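You operate a simulated robot arm through the tools that you are given. There is no shell and no other tool. Be economical: measure what you need, move in short steps, check, and stop when the job is done.

Carry out the task below with a simulated robot arm. There is one attempt and no reset: what you move stays moved.

TASK
Fetch the threaded sensor that says "S1" from the black holder block and set it in the red bin on the side table. Then take the wooden block and put it on the green plate.

It is judged by the outcome, as a careful person would: the job done as asked, and still so three seconds after it is handed in. It fails if anything else is knocked over, pushed out of place, dropped, spilled or broken.

THE ROBOT
A 6-joint arm with a two-finger parallel gripper, fixed in place. Base frame: the origin is at the foot of the arm, x ahead of it, y to its left, z up. Lengths are in m, angles in degrees, forces in N, time in s.
Its first joint turns from -66.0 to 66.0 degrees. Payload 2.9 kg.
Tool frame: the origin (TCP) lies between the finger pads and is the grasp point; the fingertips stand 0.03 m ahead of it; z points along the fingers, y is the line along which they close. The gripper opens to 0.11 m. The fingers are 0.02 m wide and 0.01 m thick; the gripper's body (0.048 by 0.112 m) begins 0.055 m behind the TCP.
Orientation is told as [roll, pitch, yaw] about the base's x, y, z axes, in that order, counted from this pose: with the fingers straight down and closing along the base's y, the tool's x points along the base's -x, its y along +y and its z along -z.

THE INTERFACE
- The arm moves only by the tool arm_command. Its argument "commands" is a list of rows, each a list of 3 entries, a list of its own where there are three numbers: the shift along the base's x, y, z in m, then the turn, a rotation vector about the base's x, y, z in degrees, then the gripper command, from -1 (shut) to 1 (fully open), values between in proportion. In form: [[[tx, ty, tz], [ax, ay, az], gripper], ...]. A call has 1 to 12 rows; each row is the pose to reach, as a shift and turn from the pose commanded when the call began. A row lasts 0.2 s, in which the tool goes at most 0.05 m and 8.6 degrees; a call with a longer step from one row to the next is refused whole, and so is a gripper value outside its range. A pose out of reach is approached as far as the arm can. The call stops where the force on the tool passes 40 N (or 10 N more than at its start, if that is more) or the arm is blocked; 0.2 s more then pass. The fingers move at their own pace (about 0.108 m/s each) and stop on an object; they squeeze with about 42 N. The grip force told is the motor's: it shows also when the fingers shut on nothing. Time passes only in rows, and 0.2 s behind the last, so rows that repeat a pose let the fingers close. It gives the time, the measured TCP pose, the force on the tool (base axes), the opening and the grip force at its end, in the units of the frame above (readings bear some noise).
- Cameras (640 x 400 px; columns grow to the right, rows downward): "scene" is fixed at [0.0667, 0.4285, 1.3789]; the picture's right is [-0.85, -0.53, 0.00], its down [-0.33, 0.53, -0.78] and it looks along [0.41, -0.66, -0.62] (base axes); focal length 333 px, centre (320, 200). "wrist" rides on the gripper at [-0.036, 0, -0.057] in the tool frame; the picture's right is [0.00, -1.00, 0.00], its down [0.97, 0.00, -0.24] and it looks along [0.24, 0.00, 0.97] (tool axes); focal length 218 px, centre (320, 200).
- snapshot(camera): a new picture of that camera. No time passes.
- pixel_to_xyz(camera, pixels): for up to 12 pixels [column, row] of the newest picture of that camera ("zoom" is the newest enlarged one), the place [x, y, z] in the base frame of the surface seen there, good to about 0.002 m. No time passes.
- zoom(camera, box): a new picture of the part [left, top, right, bottom] of that camera's present view, enlarged. No time passes.
- sign_off(): hands the job in; it is judged then, once.

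Work in short steps. Measure before you move; look again where a grasp or a placing could have gone wrong, and mend it. You have 80 turns and 34 pictures in all, the two below and enlarged ones among them. Open the gripper and draw the arm clear of the work before you hand the job in, unless the task says otherwise; then end with one line.

The tools are called after "Call:" as name(argument=value, ...) on one line, values as JSON. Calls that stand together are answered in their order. arm_command: Moves the arm, as the interface text tells. Its arguments: {"type":"object","properties":{"commands":{"type":"array"}},"required":["commands"]} The other tools are called the same way: snapshot (camera) takes a picture; pixel_to_xyz (camera, pixels) gives the place of the surface under pixels of a picture; zoom (camera, box) takes an enlarged picture of a part of a camera's view; sign_off () hands the job in.

At the start:

```text
time_s: 0.0
eef_pos: [0.4534, 0.0553, 1.1286]
tcp_rot: [0.0, 0.0, 0.0]
wrist_force: [0.0, -0.2, -0.6]
finger_gap: 0.1102
finger_force: 0.0
```

scene: 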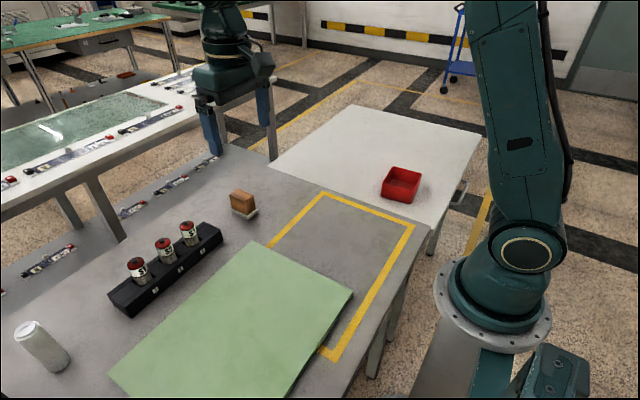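
wrist: 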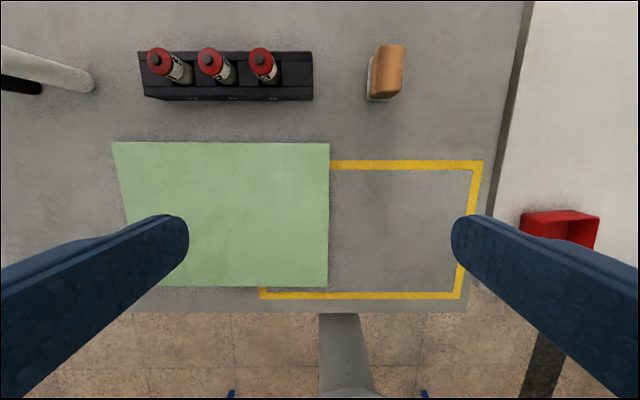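

The scene shows three red-topped sensors in the holder at about (137,268), (165,247), (188,232), with the labels too small to read. I zoom in on the holder and on the block.

Call:
zoom(camera="scene", box=[100, 180, 270, 320])

Call:
zoom(camera="wrist", box=[130, 30, 420, 120])

```text
2.86 times, centred on (185, 250) of scene
```

zoom: 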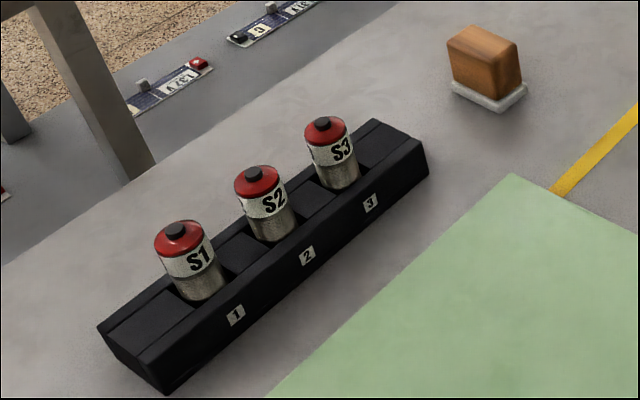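

```text
2.21 times, centred on (275, 75) of wrist
```

zoom: 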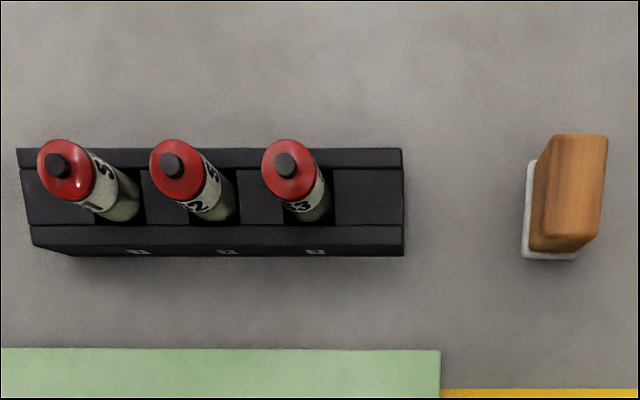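

S1 is the leftmost one in both views. The wooden block stands on a small white pad. I measure the sensors, holder, block and plate (wrist view) and the bin (scene view).

Call:
pixel_to_xyz(camera="wrist", pixels=[[155, 58], [163, 58], [207, 57], [259, 57], [185, 75], [140, 60], [310, 60], [145, 97], [312, 97], [225, 85], [220, 54], [235, 30]])

Call:
pixel_to_xyz(camera="zoom", pixels=[[78, 164], [58, 162], [100, 170], [560, 140], [603, 140], [540, 245], [590, 240], [527, 165], [525, 255], [575, 258], [120, 212], [70, 205]])

Call:
pixel_to_xyz(camera="scene", pixels=[[390, 168], [420, 172], [413, 202], [382, 196], [402, 182], [398, 190], [350, 130], [264, 243], [352, 292], [110, 376], [240, 310], [420, 225]])

```text
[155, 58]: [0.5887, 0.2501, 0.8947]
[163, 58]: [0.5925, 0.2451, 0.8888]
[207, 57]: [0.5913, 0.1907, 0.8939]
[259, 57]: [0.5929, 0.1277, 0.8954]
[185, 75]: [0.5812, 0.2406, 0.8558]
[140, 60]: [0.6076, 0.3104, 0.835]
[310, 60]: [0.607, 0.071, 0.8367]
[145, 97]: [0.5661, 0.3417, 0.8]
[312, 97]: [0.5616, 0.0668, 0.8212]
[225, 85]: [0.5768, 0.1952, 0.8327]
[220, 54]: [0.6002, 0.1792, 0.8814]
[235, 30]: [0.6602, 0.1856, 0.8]
```

```text
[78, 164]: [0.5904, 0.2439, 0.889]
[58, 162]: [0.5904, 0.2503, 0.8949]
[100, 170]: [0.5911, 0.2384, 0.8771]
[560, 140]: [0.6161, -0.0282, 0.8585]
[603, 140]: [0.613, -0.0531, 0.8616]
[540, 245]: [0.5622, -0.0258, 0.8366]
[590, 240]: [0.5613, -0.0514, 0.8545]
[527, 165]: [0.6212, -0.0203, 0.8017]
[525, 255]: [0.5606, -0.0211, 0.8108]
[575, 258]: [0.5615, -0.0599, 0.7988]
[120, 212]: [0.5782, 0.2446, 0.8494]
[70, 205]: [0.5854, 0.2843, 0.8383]
```

```text
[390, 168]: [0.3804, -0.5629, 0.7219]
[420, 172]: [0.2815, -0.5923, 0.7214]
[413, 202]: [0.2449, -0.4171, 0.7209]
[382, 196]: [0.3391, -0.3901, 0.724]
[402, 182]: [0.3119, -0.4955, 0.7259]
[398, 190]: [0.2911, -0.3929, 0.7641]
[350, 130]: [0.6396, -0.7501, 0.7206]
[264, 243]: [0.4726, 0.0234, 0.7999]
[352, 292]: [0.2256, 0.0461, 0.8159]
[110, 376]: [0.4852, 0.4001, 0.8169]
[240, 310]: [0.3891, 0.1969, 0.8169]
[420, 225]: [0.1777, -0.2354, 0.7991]
```

S1's axis is at about (0.590, 0.250), its cap top is at z≈0.889 and the holder top is at 0.836. I look closer at the bin.

Call:
zoom(camera="scene", box=[365, 155, 437, 210])

```text
7.27 times, centred on (401, 182) of scene
```

zoom: 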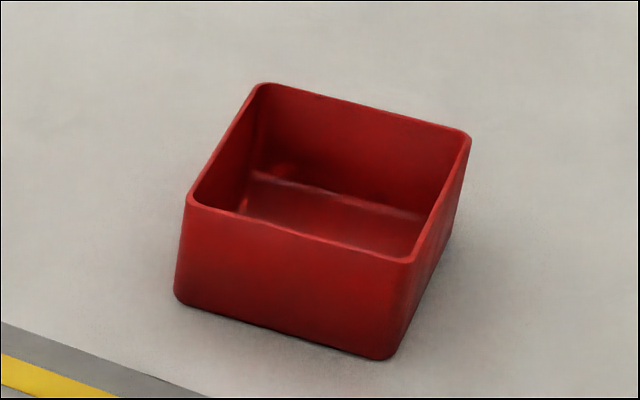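

Call:
pixel_to_xyz(camera="zoom", pixels=[[190, 199], [404, 259], [466, 137], [262, 87], [300, 205], [380, 235], [400, 215], [270, 195], [300, 290], [360, 180], [300, 235], [340, 210]])

```text
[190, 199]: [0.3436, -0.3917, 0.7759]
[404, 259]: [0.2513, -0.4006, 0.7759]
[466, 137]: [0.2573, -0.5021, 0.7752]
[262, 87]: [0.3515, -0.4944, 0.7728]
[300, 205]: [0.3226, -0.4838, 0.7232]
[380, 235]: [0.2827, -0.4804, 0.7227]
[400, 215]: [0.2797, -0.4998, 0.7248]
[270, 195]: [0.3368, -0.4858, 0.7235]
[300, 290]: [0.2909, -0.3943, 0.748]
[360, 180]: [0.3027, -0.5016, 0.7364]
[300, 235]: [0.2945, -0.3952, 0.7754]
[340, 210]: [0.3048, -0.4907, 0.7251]
```

Bin: centre ≈ (0.301, −0.447), rim z 0.776, floor z 0.724, outer size about 0.095 × 0.10, turned about −4.5°. I move above S1 and turn 90° so the fingers close along x, clear of S2.

Call:
arm_command(commands=[[[0.012, 0.018, -0.01], [0, 0, 8.2], 1], [[0.025, 0.035, -0.02], [0, 0, 16.4], 1], [[0.037, 0.053, -0.03], [0, 0, 24.6], 1], [[0.05, 0.071, -0.04], [0, 0, 32.8], 1], [[0.062, 0.089, -0.05], [0, 0, 41], 1], [[0.075, 0.106, -0.06], [0, 0, 49.2], 1], [[0.087, 0.124, -0.07], [0, 0, 57.4], 1], [[0.1, 0.142, -0.08], [0, 0, 65.6], 1], [[0.112, 0.16, -0.09], [0, 0, 73.8], 1], [[0.125, 0.178, -0.1], [0, 0, 82], 1], [[0.1366, 0.1947, -0.11], [0, 0, 90], 1], [[0.1366, 0.1947, -0.11], [0, 0, 90], 1]])

Call:
snapshot(camera="wrist")

```text
time_s: 2.6
eef_pos: [0.5884, 0.2509, 1.0183]
tcp_rot: [0.0, 0.0, 90.0]
wrist_force: [-0.7, 0.3, -0.1]
finger_gap: 0.1101
finger_force: 0.0
```

```text
28 pictures are left
```

wrist: 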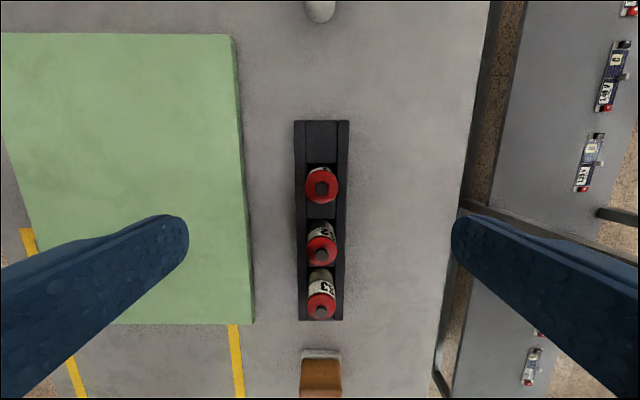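

S1 is seen at (321,186) from above, between the fingers. I measure its cap and the holder walls.

Call:
pixel_to_xyz(camera="wrist", pixels=[[321, 188], [307, 186], [337, 186], [321, 172], [321, 201], [299, 186], [345, 186], [321, 207], [321, 130], [321, 167]])

```text
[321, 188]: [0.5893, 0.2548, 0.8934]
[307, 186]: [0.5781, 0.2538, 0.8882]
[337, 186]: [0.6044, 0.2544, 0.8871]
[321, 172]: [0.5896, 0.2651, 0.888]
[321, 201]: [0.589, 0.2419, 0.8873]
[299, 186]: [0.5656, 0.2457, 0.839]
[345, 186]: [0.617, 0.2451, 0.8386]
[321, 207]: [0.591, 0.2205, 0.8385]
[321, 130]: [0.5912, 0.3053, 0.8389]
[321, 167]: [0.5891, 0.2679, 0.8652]
```

Sensor axis ≈ (0.590, 0.253), cap about 0.028 m across, holder top z 0.839. I descend to TCP z≈0.873, so the tips stay just above the holder.

Call:
arm_command(commands=[[[0.001, 0.0015, -0.03], [0, 0, 0], 1], [[0.001, 0.0015, -0.06], [0, 0, 0], 1], [[0.001, 0.0015, -0.09], [0, 0, 0], 1], [[0.001, 0.0015, -0.11], [0, 0, 0], 1], [[0.001, 0.0015, -0.125], [0, 0, 0], 1], [[0.001, 0.0015, -0.137], [0, 0, 0], 1], [[0.001, 0.0015, -0.145], [0, 0, 0], 1], [[0.001, 0.0015, -0.145], [0, 0, 0], 1]])

```text
time_s: 4.4
eef_pos: [0.5906, 0.2528, 0.8724]
tcp_rot: [0.0, 0.1, 89.9]
wrist_force: [0.5, 0.2, 0.5]
finger_gap: 0.11
finger_force: 0.0
```

No contact on the way down. I close the fingers.

Call:
arm_command(commands=[[[0, 0, 0], [0, 0, 0], 0.0], [[0, 0, 0], [0, 0, 0], -0.4], [[0, 0, 0], [0, 0, 0], -1], [[0, 0, 0], [0, 0, 0], -1], [[0, 0, 0], [0, 0, 0], -1]])

Call:
snapshot(camera="wrist")

```text
time_s: 5.6
eef_pos: [0.5914, 0.2528, 0.8726]
tcp_rot: [0.0, 0.1, 90.1]
wrist_force: [-0.1, -0.6, -0.2]
finger_gap: 0.029
finger_force: 41.4
```

```text
27 pictures are left
```

wrist: 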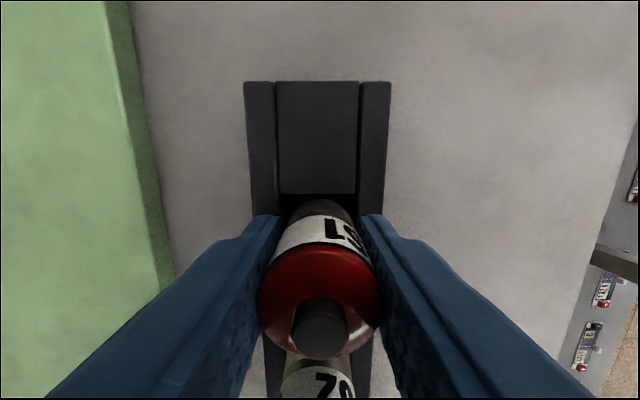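

The gap of 0.029 m and 41 N show S1 gripped, label "S1" in view. I lift gently at first to feel whether it comes free.

Call:
arm_command(commands=[[[0, 0, 0.003], [0, 0, 0], -1], [[0, 0, 0.006], [0, 0, 0], -1], [[0, 0, 0.01], [0, 0, 0], -1]])

```text
time_s: 6.4
eef_pos: [0.5904, 0.2519, 0.8818]
tcp_rot: [0.0, 0.0, 90.0]
wrist_force: [0.0, 0.2, -2.3]
finger_gap: 0.0289
finger_force: 42.2
```

The force is only −2.3 N, about the sensor's weight. I check that the sensor rises and the holder stays.

Call:
zoom(camera="scene", box=[100, 180, 270, 320])

```text
2.86 times, centred on (185, 250) of scene
```

zoom: 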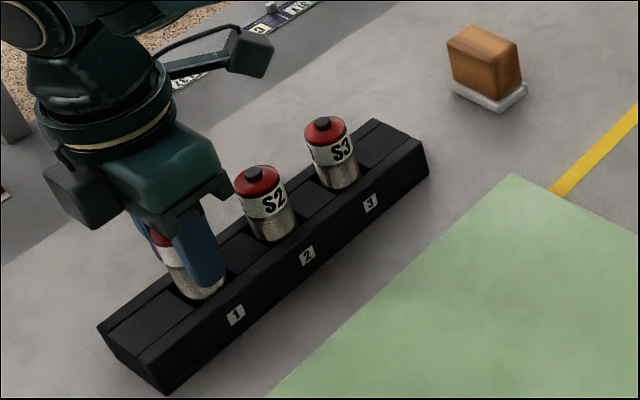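

The holder has not moved. I lift straight up.

Call:
arm_command(commands=[[[0, 0, 0.015], [0, 0, 0], -1], [[0, 0, 0.03], [0, 0, 0], -1], [[0, 0, 0.05], [0, 0, 0], -1], [[0, 0, 0.08], [0, 0, 0], -1], [[0, 0, 0.11], [0, 0, 0], -1], [[0, 0, 0.14], [0, 0, 0], -1], [[0, 0, 0.15], [0, 0, 0], -1], [[0, 0, 0.15], [0, 0, 0], -1]])

Call:
zoom(camera="scene", box=[60, 90, 270, 320])

```text
time_s: 8.2
eef_pos: [0.5896, 0.2505, 1.0347]
tcp_rot: [0.0, -0.1, 90.1]
wrist_force: [0.2, 0.0, -1.3]
finger_gap: 0.0287
finger_force: 41.8
```

```text
1.74 times, centred on (165, 205) of scene
```

zoom: 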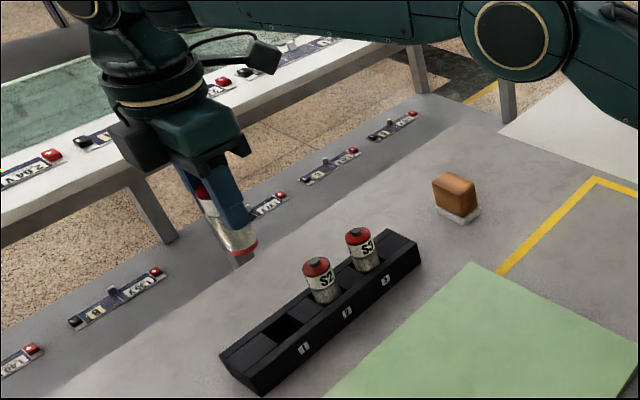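

S1 is out. I measure its lower end.

Call:
pixel_to_xyz(camera="zoom", pixels=[[236, 246], [236, 252], [242, 256], [238, 238], [245, 247], [228, 254]])

Call:
zoom(camera="scene", box=[100, 130, 170, 200])

```text
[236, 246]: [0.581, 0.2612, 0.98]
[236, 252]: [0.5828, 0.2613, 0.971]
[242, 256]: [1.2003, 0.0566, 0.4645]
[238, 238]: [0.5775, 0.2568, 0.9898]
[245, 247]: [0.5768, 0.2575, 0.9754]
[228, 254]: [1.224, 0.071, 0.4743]
```

```text
5.71 times, centred on (135, 165) of scene
```

zoom: 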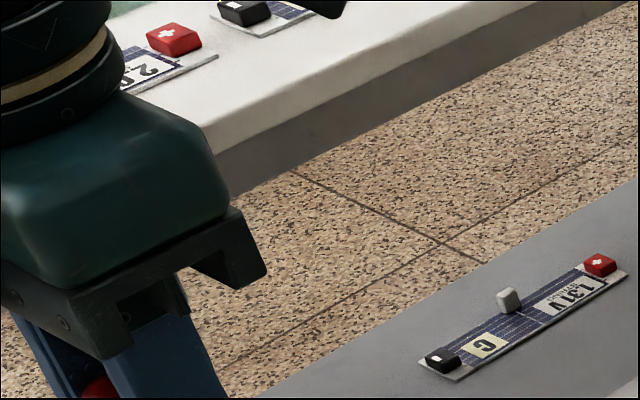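

The sensor's bottom is about 0.064 m below the TCP. I carry it high toward the bin while turning back by 85°, so that the fingers line up with the bin's +5°.

Call:
arm_command(commands=[[[-0.014, -0.035, 0], [0, 0, -4.3], -1], [[-0.029, -0.07, 0], [0, 0, -8.5], -1], [[-0.043, -0.105, 0], [0, 0, -12.8], -1], [[-0.058, -0.14, 0], [0, 0, -17], -1], [[-0.072, -0.175, 0], [0, 0, -21.3], -1], [[-0.087, -0.21, 0], [0, 0, -25.5], -1], [[-0.101, -0.245, 0], [0, 0, -29.8], -1], [[-0.116, -0.28, 0], [0, 0, -34], -1], [[-0.13, -0.315, 0], [0, 0, -38.3], -1], [[-0.145, -0.35, 0], [0, 0, -42.5], -1]])

Call:
arm_command(commands=[[[-0.014, -0.035, 0], [0, 0, -4.3], -1], [[-0.029, -0.07, 0], [0, 0, -8.5], -1], [[-0.043, -0.105, 0], [0, 0, -12.8], -1], [[-0.058, -0.14, 0], [0, 0, -17], -1], [[-0.072, -0.175, 0], [0, 0, -21.3], -1], [[-0.087, -0.21, 0], [0, 0, -25.5], -1], [[-0.101, -0.245, 0], [0, 0, -29.8], -1], [[-0.116, -0.28, 0], [0, 0, -34], -1], [[-0.13, -0.315, 0], [0, 0, -38.3], -1], [[-0.145, -0.348, 0], [0, 0, -42.5], -1], [[-0.145, -0.348, 0], [0, 0, -42.5], -1]])

Call:
snapshot(camera="wrist")

Call:
snapshot(camera="scene")

```text
time_s: 10.4
eef_pos: [0.4465, -0.0991, 1.036]
tcp_rot: [0.0, 0.1, 47.6]
wrist_force: [-0.1, 0.1, -1.0]
finger_gap: 0.0288
finger_force: 42.3
```

```text
time_s: 12.8
eef_pos: [0.3008, -0.4469, 1.0323]
tcp_rot: [0.0, 0.0, 5.0]
wrist_force: [0.3, -0.8, -1.2]
finger_gap: 0.0289
finger_force: 42.0
```

```text
23 pictures are left
```

wrist: 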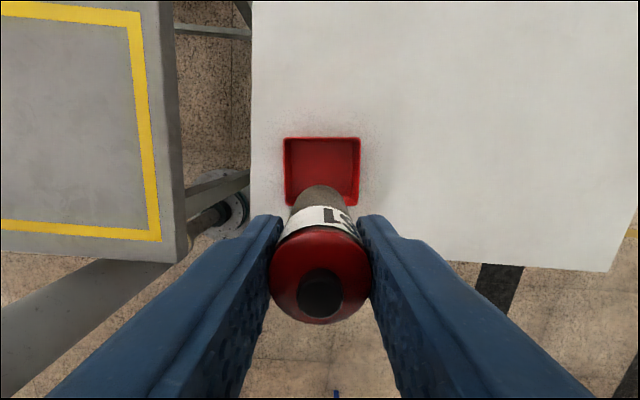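

```text
22 pictures are left
```

scene: 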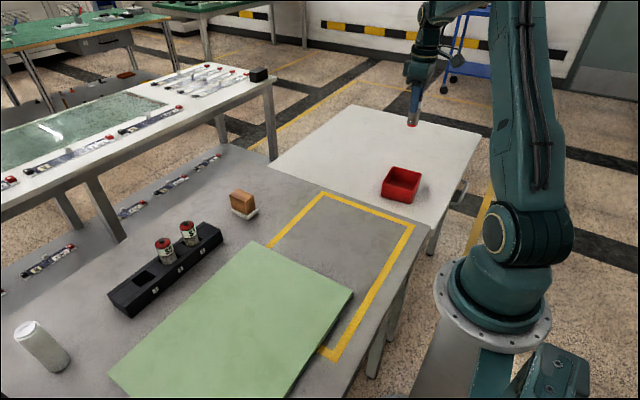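

The bin appears at (285–360, 137–205) in the wrist view, lined up with the fingers. I check its rim from here.

Call:
pixel_to_xyz(camera="wrist", pixels=[[287, 140], [358, 140], [286, 170], [360, 170], [322, 138], [287, 203], [358, 202], [320, 165], [345, 190]])

```text
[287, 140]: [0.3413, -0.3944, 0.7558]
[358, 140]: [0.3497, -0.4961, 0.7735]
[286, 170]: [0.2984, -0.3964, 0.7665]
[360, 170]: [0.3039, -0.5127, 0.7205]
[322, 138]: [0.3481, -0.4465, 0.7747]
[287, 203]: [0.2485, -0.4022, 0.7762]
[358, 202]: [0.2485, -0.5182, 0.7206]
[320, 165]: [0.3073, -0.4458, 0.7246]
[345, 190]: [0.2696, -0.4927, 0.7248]
```

The centre is confirmed at (0.300, −0.447). I descend, slowing near the floor.

Call:
arm_command(commands=[[[0, 0, -0.04], [0, 0, 0], -1], [[0, 0, -0.08], [0, 0, 0], -1], [[0, 0, -0.12], [0, 0, 0], -1], [[0, 0, -0.15], [0, 0, 0], -1], [[0, 0, -0.18], [0, 0, 0], -1], [[0, 0, -0.2], [0, 0, 0], -1], [[0, 0, -0.215], [0, 0, 0], -1], [[0, 0, -0.228], [0, 0, 0], -1], [[0, 0, -0.236], [0, 0, 0], -1], [[0, 0, -0.236], [0, 0, 0], -1]])

Call:
arm_command(commands=[[[0, 0, -0.002], [0, 0, 0], -1], [[0, 0, -0.004], [0, 0, 0], -1], [[0, 0, -0.005], [0, 0, 0], -1]])

Call:
zoom(camera="scene", box=[350, 120, 450, 210])

```text
time_s: 15.0
eef_pos: [0.3039, -0.446, 0.8006]
tcp_rot: [-0.2, -0.1, 5.0]
wrist_force: [-4.6, 8.5, 31.1]
finger_gap: 0.0293
finger_force: 41.3
```

```text
time_s: 15.8
eef_pos: [0.303, -0.4467, 0.795]
tcp_rot: [-0.2, -0.2, 5.1]
wrist_force: [6.0, 8.2, 27.7]
finger_gap: 0.0289
finger_force: 41.8
```

```text
4.44 times, centred on (400, 165) of scene
```

zoom: 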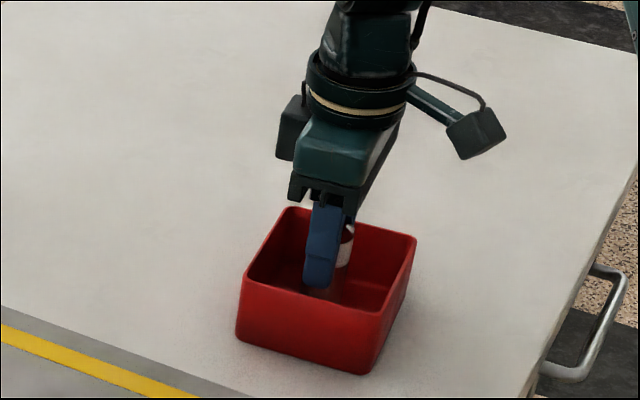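

The sensor stands on the bin floor (28 N push). I ease up 2 mm and then open partly, to 0.055 m, so the fingers stay clear of the bin walls.

Call:
arm_command(commands=[[[0, 0, 0.002], [0, 0, 0], -1], [[0, 0, 0.002], [0, 0, 0], -0.3], [[0, 0, 0.002], [0, 0, 0], 0.0], [[0, 0, 0.002], [0, 0, 0], 0.0], [[0, 0, 0.002], [0, 0, 0], 0.0]])

Call:
snapshot(camera="wrist")

```text
time_s: 17.0
eef_pos: [0.3018, -0.4475, 0.7942]
tcp_rot: [-0.1, 0.0, 5.0]
wrist_force: [-0.4, -1.4, -0.8]
finger_gap: 0.0552
finger_force: 0.0
```

```text
20 pictures are left
```

wrist: 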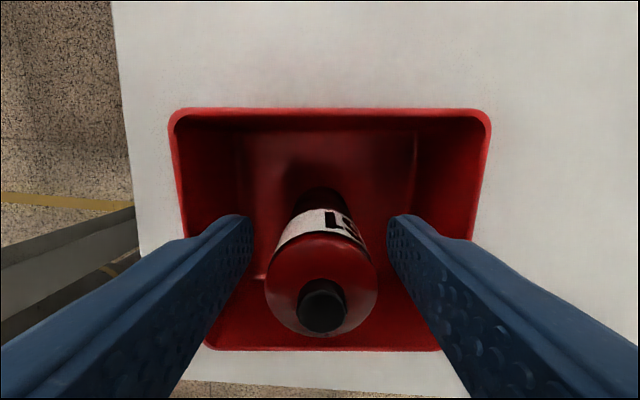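

S1 stands upright and free in the bin. I go straight up.

Call:
arm_command(commands=[[[0, 0, 0.02], [0, 0, 0], 0.0], [[0, 0, 0.05], [0, 0, 0], 0.0], [[0, 0, 0.09], [0, 0, 0], 0.0], [[0, 0, 0.13], [0, 0, 0], 0.0], [[0, 0, 0.17], [0, 0, 0], 0.0], [[0, 0, 0.21], [0, 0, 0], 0.0], [[0, 0, 0.24], [0, 0, 0], 0.2]])

Call:
zoom(camera="scene", box=[350, 120, 450, 210])

```text
time_s: 18.6
eef_pos: [0.3022, -0.4446, 1.0326]
tcp_rot: [0.0, -0.1, 5.1]
wrist_force: [-0.3, -0.1, 0.4]
finger_gap: 0.0659
finger_force: 0.1
```

```text
4.44 times, centred on (400, 165) of scene
```

zoom: 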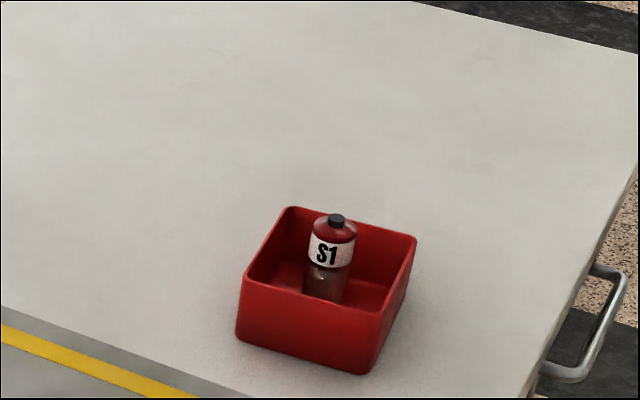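

S1 stands in the bin, which has not shifted. Next I move above the wooden block near (0.588, −0.04).

Call:
arm_command(commands=[[[0.026, 0.037, 0], [0, 0, -0.5], 0.2], [[0.052, 0.074, 0], [0, 0, -1], 0.2], [[0.078, 0.11, 0], [0, 0, -1.5], 0.2], [[0.104, 0.147, 0], [0, 0, -2], 0.3], [[0.13, 0.184, 0], [0, 0, -2.5], 0.4], [[0.156, 0.221, 0], [0, 0, -3], 0.5], [[0.182, 0.258, 0], [0, 0, -3.5], 0.5], [[0.208, 0.294, 0], [0, 0, -4], 0.5], [[0.234, 0.331, 0], [0, 0, -4.5], 0.5], [[0.26, 0.368, 0], [0, 0, -5], 0.5], [[0.287, 0.405, 0], [0, 0, -5], 0.5], [[0.287, 0.405, 0], [0, 0, -5], 0.5]])

Call:
snapshot(camera="wrist")

Call:
zoom(camera="wrist", box=[240, 110, 400, 210])

```text
time_s: 21.2
eef_pos: [0.5876, -0.0406, 1.0372]
tcp_rot: [0.0, 0.0, -0.1]
wrist_force: [0.4, -0.6, -0.6]
finger_gap: 0.0828
finger_force: 0.0
```

```text
18 pictures are left
```

wrist: 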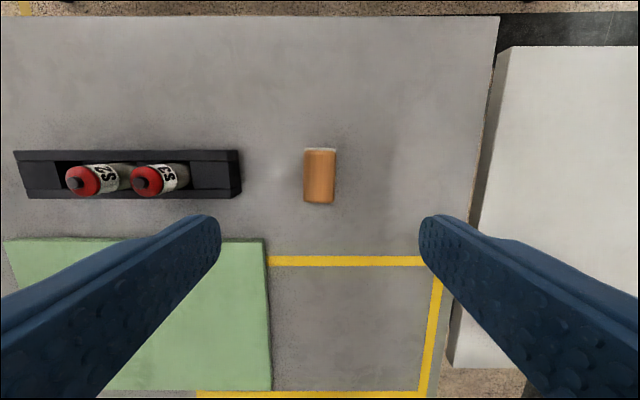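

```text
4.00 times, centred on (320, 160) of wrist
```

zoom: 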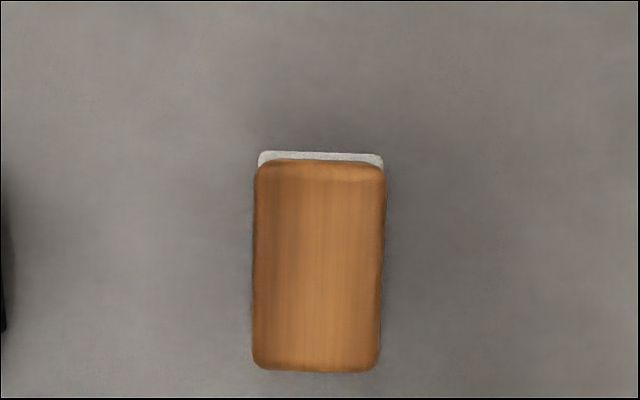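

The block is at (320,176) in the wrist view, nearly aligned with the fingers. I measure its top.

Call:
pixel_to_xyz(camera="zoom", pixels=[[320, 265], [258, 180], [383, 185], [256, 355], [376, 355], [320, 168], [318, 366], [320, 156], [255, 265], [381, 265]])

Call:
pixel_to_xyz(camera="wrist", pixels=[[265, 245], [270, 380], [150, 300], [30, 250], [200, 270], [200, 350], [110, 385]])

Call:
zoom(camera="scene", box=[215, 175, 275, 230])

```text
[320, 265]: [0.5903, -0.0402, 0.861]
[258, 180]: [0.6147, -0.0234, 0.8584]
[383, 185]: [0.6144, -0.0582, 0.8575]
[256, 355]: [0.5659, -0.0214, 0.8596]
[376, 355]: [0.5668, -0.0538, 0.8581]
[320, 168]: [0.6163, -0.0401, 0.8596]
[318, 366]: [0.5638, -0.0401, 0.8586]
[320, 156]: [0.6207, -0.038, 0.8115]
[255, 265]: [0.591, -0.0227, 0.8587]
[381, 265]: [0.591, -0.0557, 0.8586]
```

```text
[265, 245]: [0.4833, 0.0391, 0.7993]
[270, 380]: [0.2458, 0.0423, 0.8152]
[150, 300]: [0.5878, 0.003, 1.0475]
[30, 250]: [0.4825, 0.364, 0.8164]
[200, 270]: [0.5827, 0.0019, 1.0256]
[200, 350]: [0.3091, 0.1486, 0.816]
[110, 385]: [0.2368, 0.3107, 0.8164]
```

```text
7.27 times, centred on (245, 202) of scene
```

zoom: 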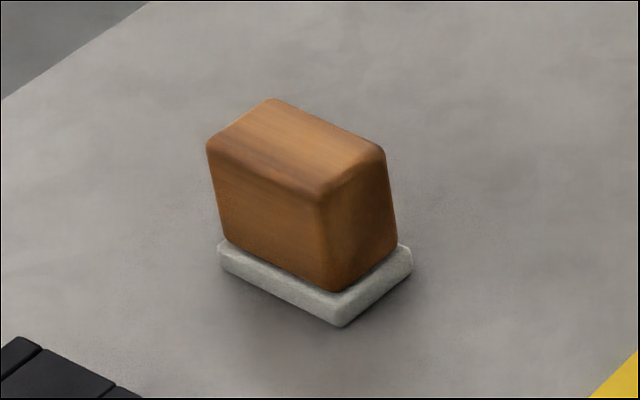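

Block top centre is (0.590, −0.040, 0.860), about 0.035 m thick along y, turned about −2°. The white pad's top is at 0.811, so I descend to TCP z 0.846, keeping the tips just above the pad.

Call:
arm_command(commands=[[[0.002, 0.002, -0.04], [0, 0, -2], 0.5], [[0.002, 0.002, -0.08], [0, 0, -2], 0.5], [[0.002, 0.002, -0.115], [0, 0, -2], 0.5], [[0.002, 0.002, -0.145], [0, 0, -2], 0.5], [[0.002, 0.002, -0.165], [0, 0, -2], 0.5], [[0.002, 0.002, -0.18], [0, 0, -2], 0.5], [[0.002, 0.002, -0.1886], [0, 0, -2], 0.5], [[0.002, 0.002, -0.1886], [0, 0, -2], 0.5]])

Call:
snapshot(camera="wrist")

```text
time_s: 23.0
eef_pos: [0.591, -0.0398, 0.8442]
tcp_rot: [0.0, 0.1, -2.0]
wrist_force: [-0.9, -0.4, -0.8]
finger_gap: 0.0825
finger_force: 0.0
```

```text
15 pictures are left
```

wrist: 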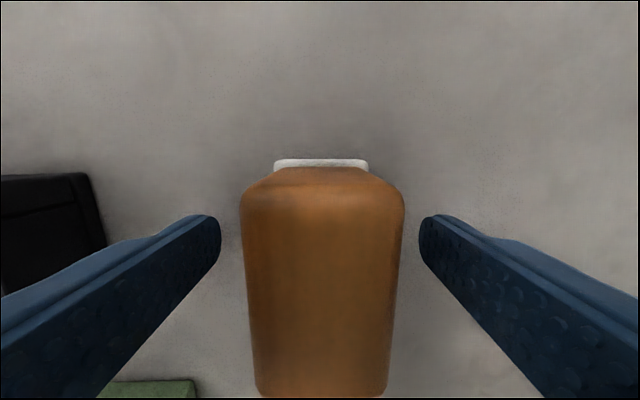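

The block is centred between the fingers. I close on it.

Call:
arm_command(commands=[[[0, 0, 0], [0, 0, 0], 0.0], [[0, 0, 0], [0, 0, 0], -0.25], [[0, 0, 0], [0, 0, 0], -1], [[0, 0, 0], [0, 0, 0], -1], [[0, 0, 0], [0, 0, 0], -1]])

Call:
arm_command(commands=[[[0, 0, 0.004], [0, 0, 0], -1], [[0, 0, 0.01], [0, 0, 0], -1], [[0, 0, 0.02], [0, 0, 0], -1], [[0, 0, 0.02], [0, 0, 0], -1]])

Call:
zoom(camera="scene", box=[195, 150, 285, 240])

```text
time_s: 24.2
eef_pos: [0.5911, -0.0379, 0.8441]
tcp_rot: [0.1, 0.0, -2.0]
wrist_force: [0.2, -0.1, 0.2]
finger_gap: 0.0353
finger_force: 41.1
```

```text
time_s: 25.2
eef_pos: [0.5904, -0.0391, 0.8665]
tcp_rot: [0.0, -0.1, -2.0]
wrist_force: [-0.1, -0.6, -1.2]
finger_gap: 0.0354
finger_force: 41.7
```

```text
4.44 times, centred on (240, 195) of scene
```

zoom: 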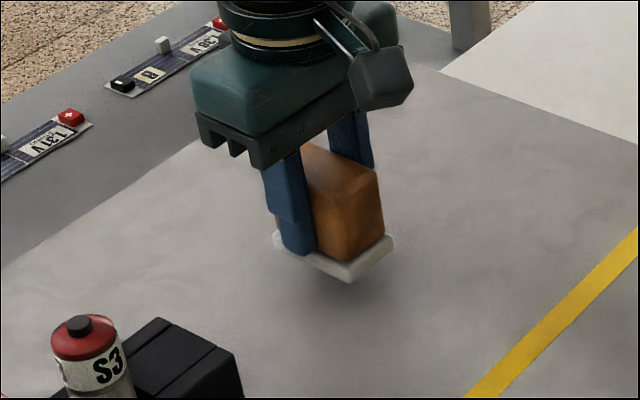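

The white pad seems to be coming up with the block at (345,270) in the zoom. I check its height.

Call:
pixel_to_xyz(camera="zoom", pixels=[[350, 264], [385, 243], [330, 264], [350, 276], [388, 250], [277, 240], [350, 250], [350, 300]])

```text
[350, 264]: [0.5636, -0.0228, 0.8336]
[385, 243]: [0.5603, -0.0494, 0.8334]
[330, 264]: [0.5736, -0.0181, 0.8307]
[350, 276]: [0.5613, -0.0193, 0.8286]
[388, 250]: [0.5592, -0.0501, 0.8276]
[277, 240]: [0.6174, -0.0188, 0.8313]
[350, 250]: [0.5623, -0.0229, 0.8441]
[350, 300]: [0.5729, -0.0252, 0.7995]
```

The pad's top has risen from 0.811 to 0.832, so it is fixed to the block's underside as a base. The fingers sit above it and do not grip it. I lift higher and check once more.

Call:
arm_command(commands=[[[0, 0, 0.03], [0, 0, 0], -1], [[0, 0, 0.06], [0, 0, 0], -1], [[0, 0, 0.09], [0, 0, 0], -1], [[0, 0, 0.12], [0, 0, 0], -1], [[0, 0, 0.14], [0, 0, 0], -1], [[0, 0, 0.14], [0, 0, 0], -1]])

Call:
zoom(camera="scene", box=[195, 100, 285, 230])

```text
time_s: 26.6
eef_pos: [0.5898, -0.0417, 1.0068]
tcp_rot: [0.1, 0.0, -2.0]
wrist_force: [-0.2, 1.4, -0.6]
finger_gap: 0.0352
finger_force: 42.5
```

```text
3.08 times, centred on (240, 165) of scene
```

zoom: 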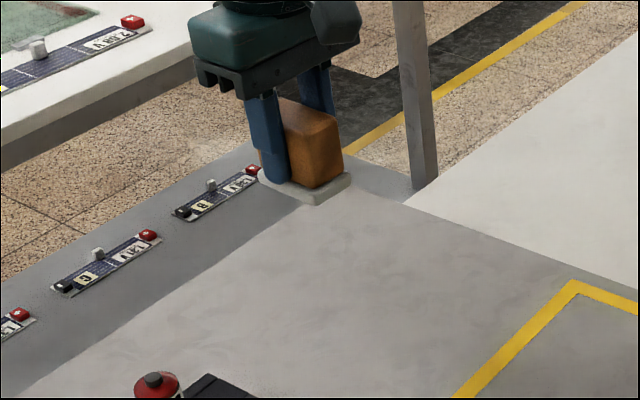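

The base stays on the block. I carry it over the plate to about (0.37, 0.20).

Call:
arm_command(commands=[[[-0.025, 0.027, 0], [0, 0, 0], -1], [[-0.05, 0.054, 0], [0, 0, 0], -1], [[-0.075, 0.081, 0], [0, 0, 0], -1], [[-0.1, 0.108, 0], [0, 0, 0], -1], [[-0.125, 0.135, 0], [0, 0, 0], -1], [[-0.15, 0.162, 0], [0, 0, 1], -1], [[-0.175, 0.189, 0], [0, 0, 2], -1], [[-0.2, 0.216, 0], [0, 0, 2], -1], [[-0.22, 0.24, 0], [0, 0, 2], -1], [[-0.22, 0.24, 0], [0, 0, 2], -1]])

Call:
snapshot(camera="scene")

```text
time_s: 28.8
eef_pos: [0.3691, 0.199, 1.0053]
tcp_rot: [0.1, 0.0, 0.0]
wrist_force: [0.4, 0.0, -0.7]
finger_gap: 0.0352
finger_force: 42.3
```

```text
12 pictures are left
```

scene: 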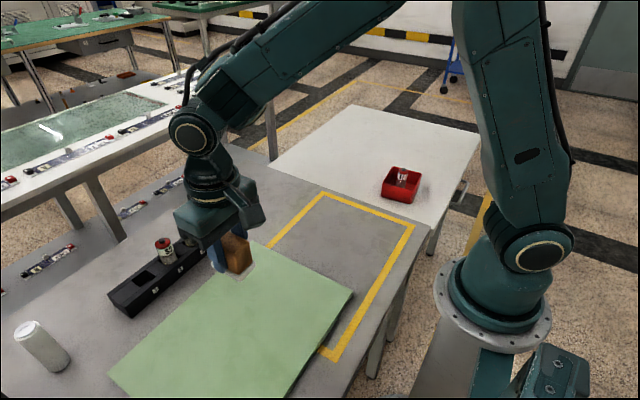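

It hangs over the middle of the plate (top z 0.816). I lower it; contact is expected near TCP z 0.862.

Call:
arm_command(commands=[[[0, 0, -0.04], [0, 0, 0], -1], [[0, 0, -0.075], [0, 0, 0], -1], [[0, 0, -0.105], [0, 0, 0], -1], [[0, 0, -0.125], [0, 0, 0], -1], [[0, 0, -0.135], [0, 0, 0], -1], [[0, 0, -0.139], [0, 0, 0], -1], [[0, 0, -0.139], [0, 0, 0], -1]])

Call:
arm_command(commands=[[[0, 0, -0.0015], [0, 0, 0], -1], [[0, 0, -0.003], [0, 0, 0], -1], [[0, 0, -0.0045], [0, 0, 0], -1]])

Call:
zoom(camera="scene", box=[180, 220, 310, 350])

```text
time_s: 30.4
eef_pos: [0.3692, 0.1992, 0.8661]
tcp_rot: [-0.1, 0.0, 0.0]
wrist_force: [0.4, 0.0, -1.6]
finger_gap: 0.0353
finger_force: 41.6
```

```text
time_s: 31.2
eef_pos: [0.3714, 0.1995, 0.8625]
tcp_rot: [0.0, 0.0, 0.1]
wrist_force: [0.2, -0.1, -0.5]
finger_gap: 0.0353
finger_force: 41.7
```

```text
3.08 times, centred on (245, 285) of scene
```

zoom: 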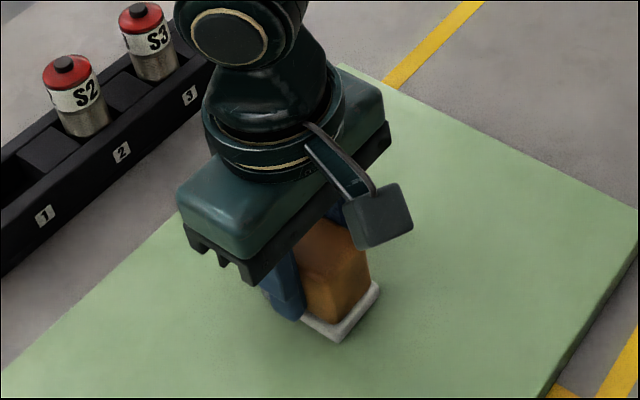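

Almost touching, no contact force yet. I go down in 1 mm steps.

Call:
arm_command(commands=[[[0, 0, -0.001], [0, 0, 0], -1], [[0, 0, -0.002], [0, 0, 0], -1], [[0, 0, -0.002], [0, 0, 0], -1]])

```text
time_s: 32.0
eef_pos: [0.3693, 0.1996, 0.8611]
tcp_rot: [0.0, 0.0, 0.0]
wrist_force: [0.2, -0.6, -0.3]
finger_gap: 0.0354
finger_force: 42.0
```

Call:
arm_command(commands=[[[0, 0, -0.001], [0, 0, 0], -1], [[0, 0, -0.002], [0, 0, 0], -1], [[0, 0, -0.002], [0, 0, 0], -1]])

```text
time_s: 32.8
eef_pos: [0.37, 0.1998, 0.8605]
tcp_rot: [0.0, -0.1, 0.0]
wrist_force: [-6.1, -4.3, 33.6]
finger_gap: 0.0354
finger_force: 42.6
```

Contact: 34 N. I ease up 1.5 mm and open gradually.

Call:
arm_command(commands=[[[0, 0, 0.0015], [0, 0, 0], -1], [[0, 0, 0.0015], [0, 0, 0], -0.2], [[0, 0, 0.0015], [0, 0, 0], 0.2], [[0, 0, 0.0015], [0, 0, 0], 0.4], [[0, 0, 0.0015], [0, 0, 0], 0.4]])

Call:
snapshot(camera="wrist")

```text
time_s: 34.0
eef_pos: [0.3697, 0.1988, 0.8607]
tcp_rot: [0.0, 0.0, 0.0]
wrist_force: [0.3, 0.2, 0.4]
finger_gap: 0.0772
finger_force: 0.0
```

```text
10 pictures are left
```

wrist: 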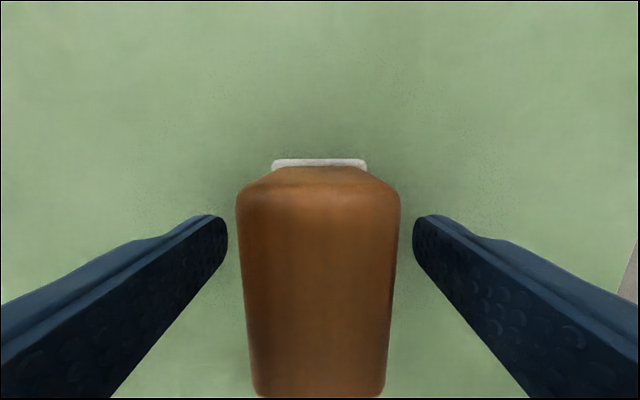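

The block stands free on the plate. I rise clear.

Call:
arm_command(commands=[[[0, 0, 0.02], [0, 0, 0], 0.4], [[0, 0, 0.05], [0, 0, 0], 0.4], [[0, 0, 0.09], [0, 0, 0], 0.4], [[0, 0, 0.13], [0, 0, 0], 0.5], [[0, 0, 0.17], [0, 0, 0], 1], [[0, 0, 0.21], [0, 0, 0], 1], [[0, -0.03, 0.24], [0, 0, 0], 1], [[0, -0.07, 0.25], [0, 0, 0], 1], [[0, -0.11, 0.25], [0, 0, 0], 1], [[0, -0.15, 0.25], [0, 0, 0], 1], [[0, -0.19, 0.25], [0, 0, 0], 1], [[0, -0.19, 0.25], [0, 0, 0], 1]])

Call:
snapshot(camera="scene")

```text
time_s: 36.6
eef_pos: [0.371, 0.0098, 1.1124]
tcp_rot: [0.0, 0.0, 0.1]
wrist_force: [0.6, -0.3, 0.3]
finger_gap: 0.11
finger_force: 0.0
```

```text
9 pictures are left
```

scene: 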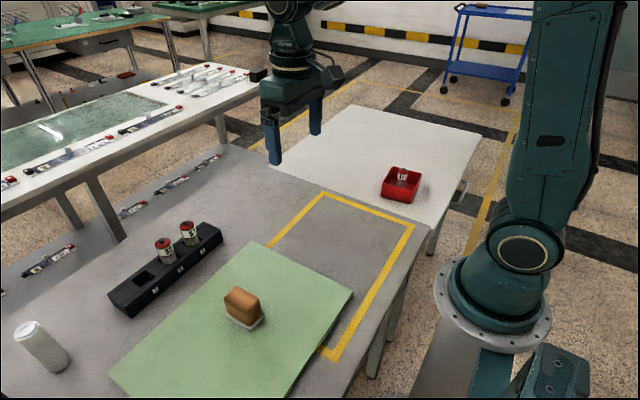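

The scene shows S1 in the bin (402,178), the block upright on the plate (243,305), and the holder, S2, S3 and can unmoved. The gripper is open and clear, so I hand the job in.

Call:
sign_off()

```text
The job is handed in.
```

S1 is standing upright in the red bin and the wooden block is on the green plate, along with the white base that turned out to be stuck to its underside; nothing else was moved.
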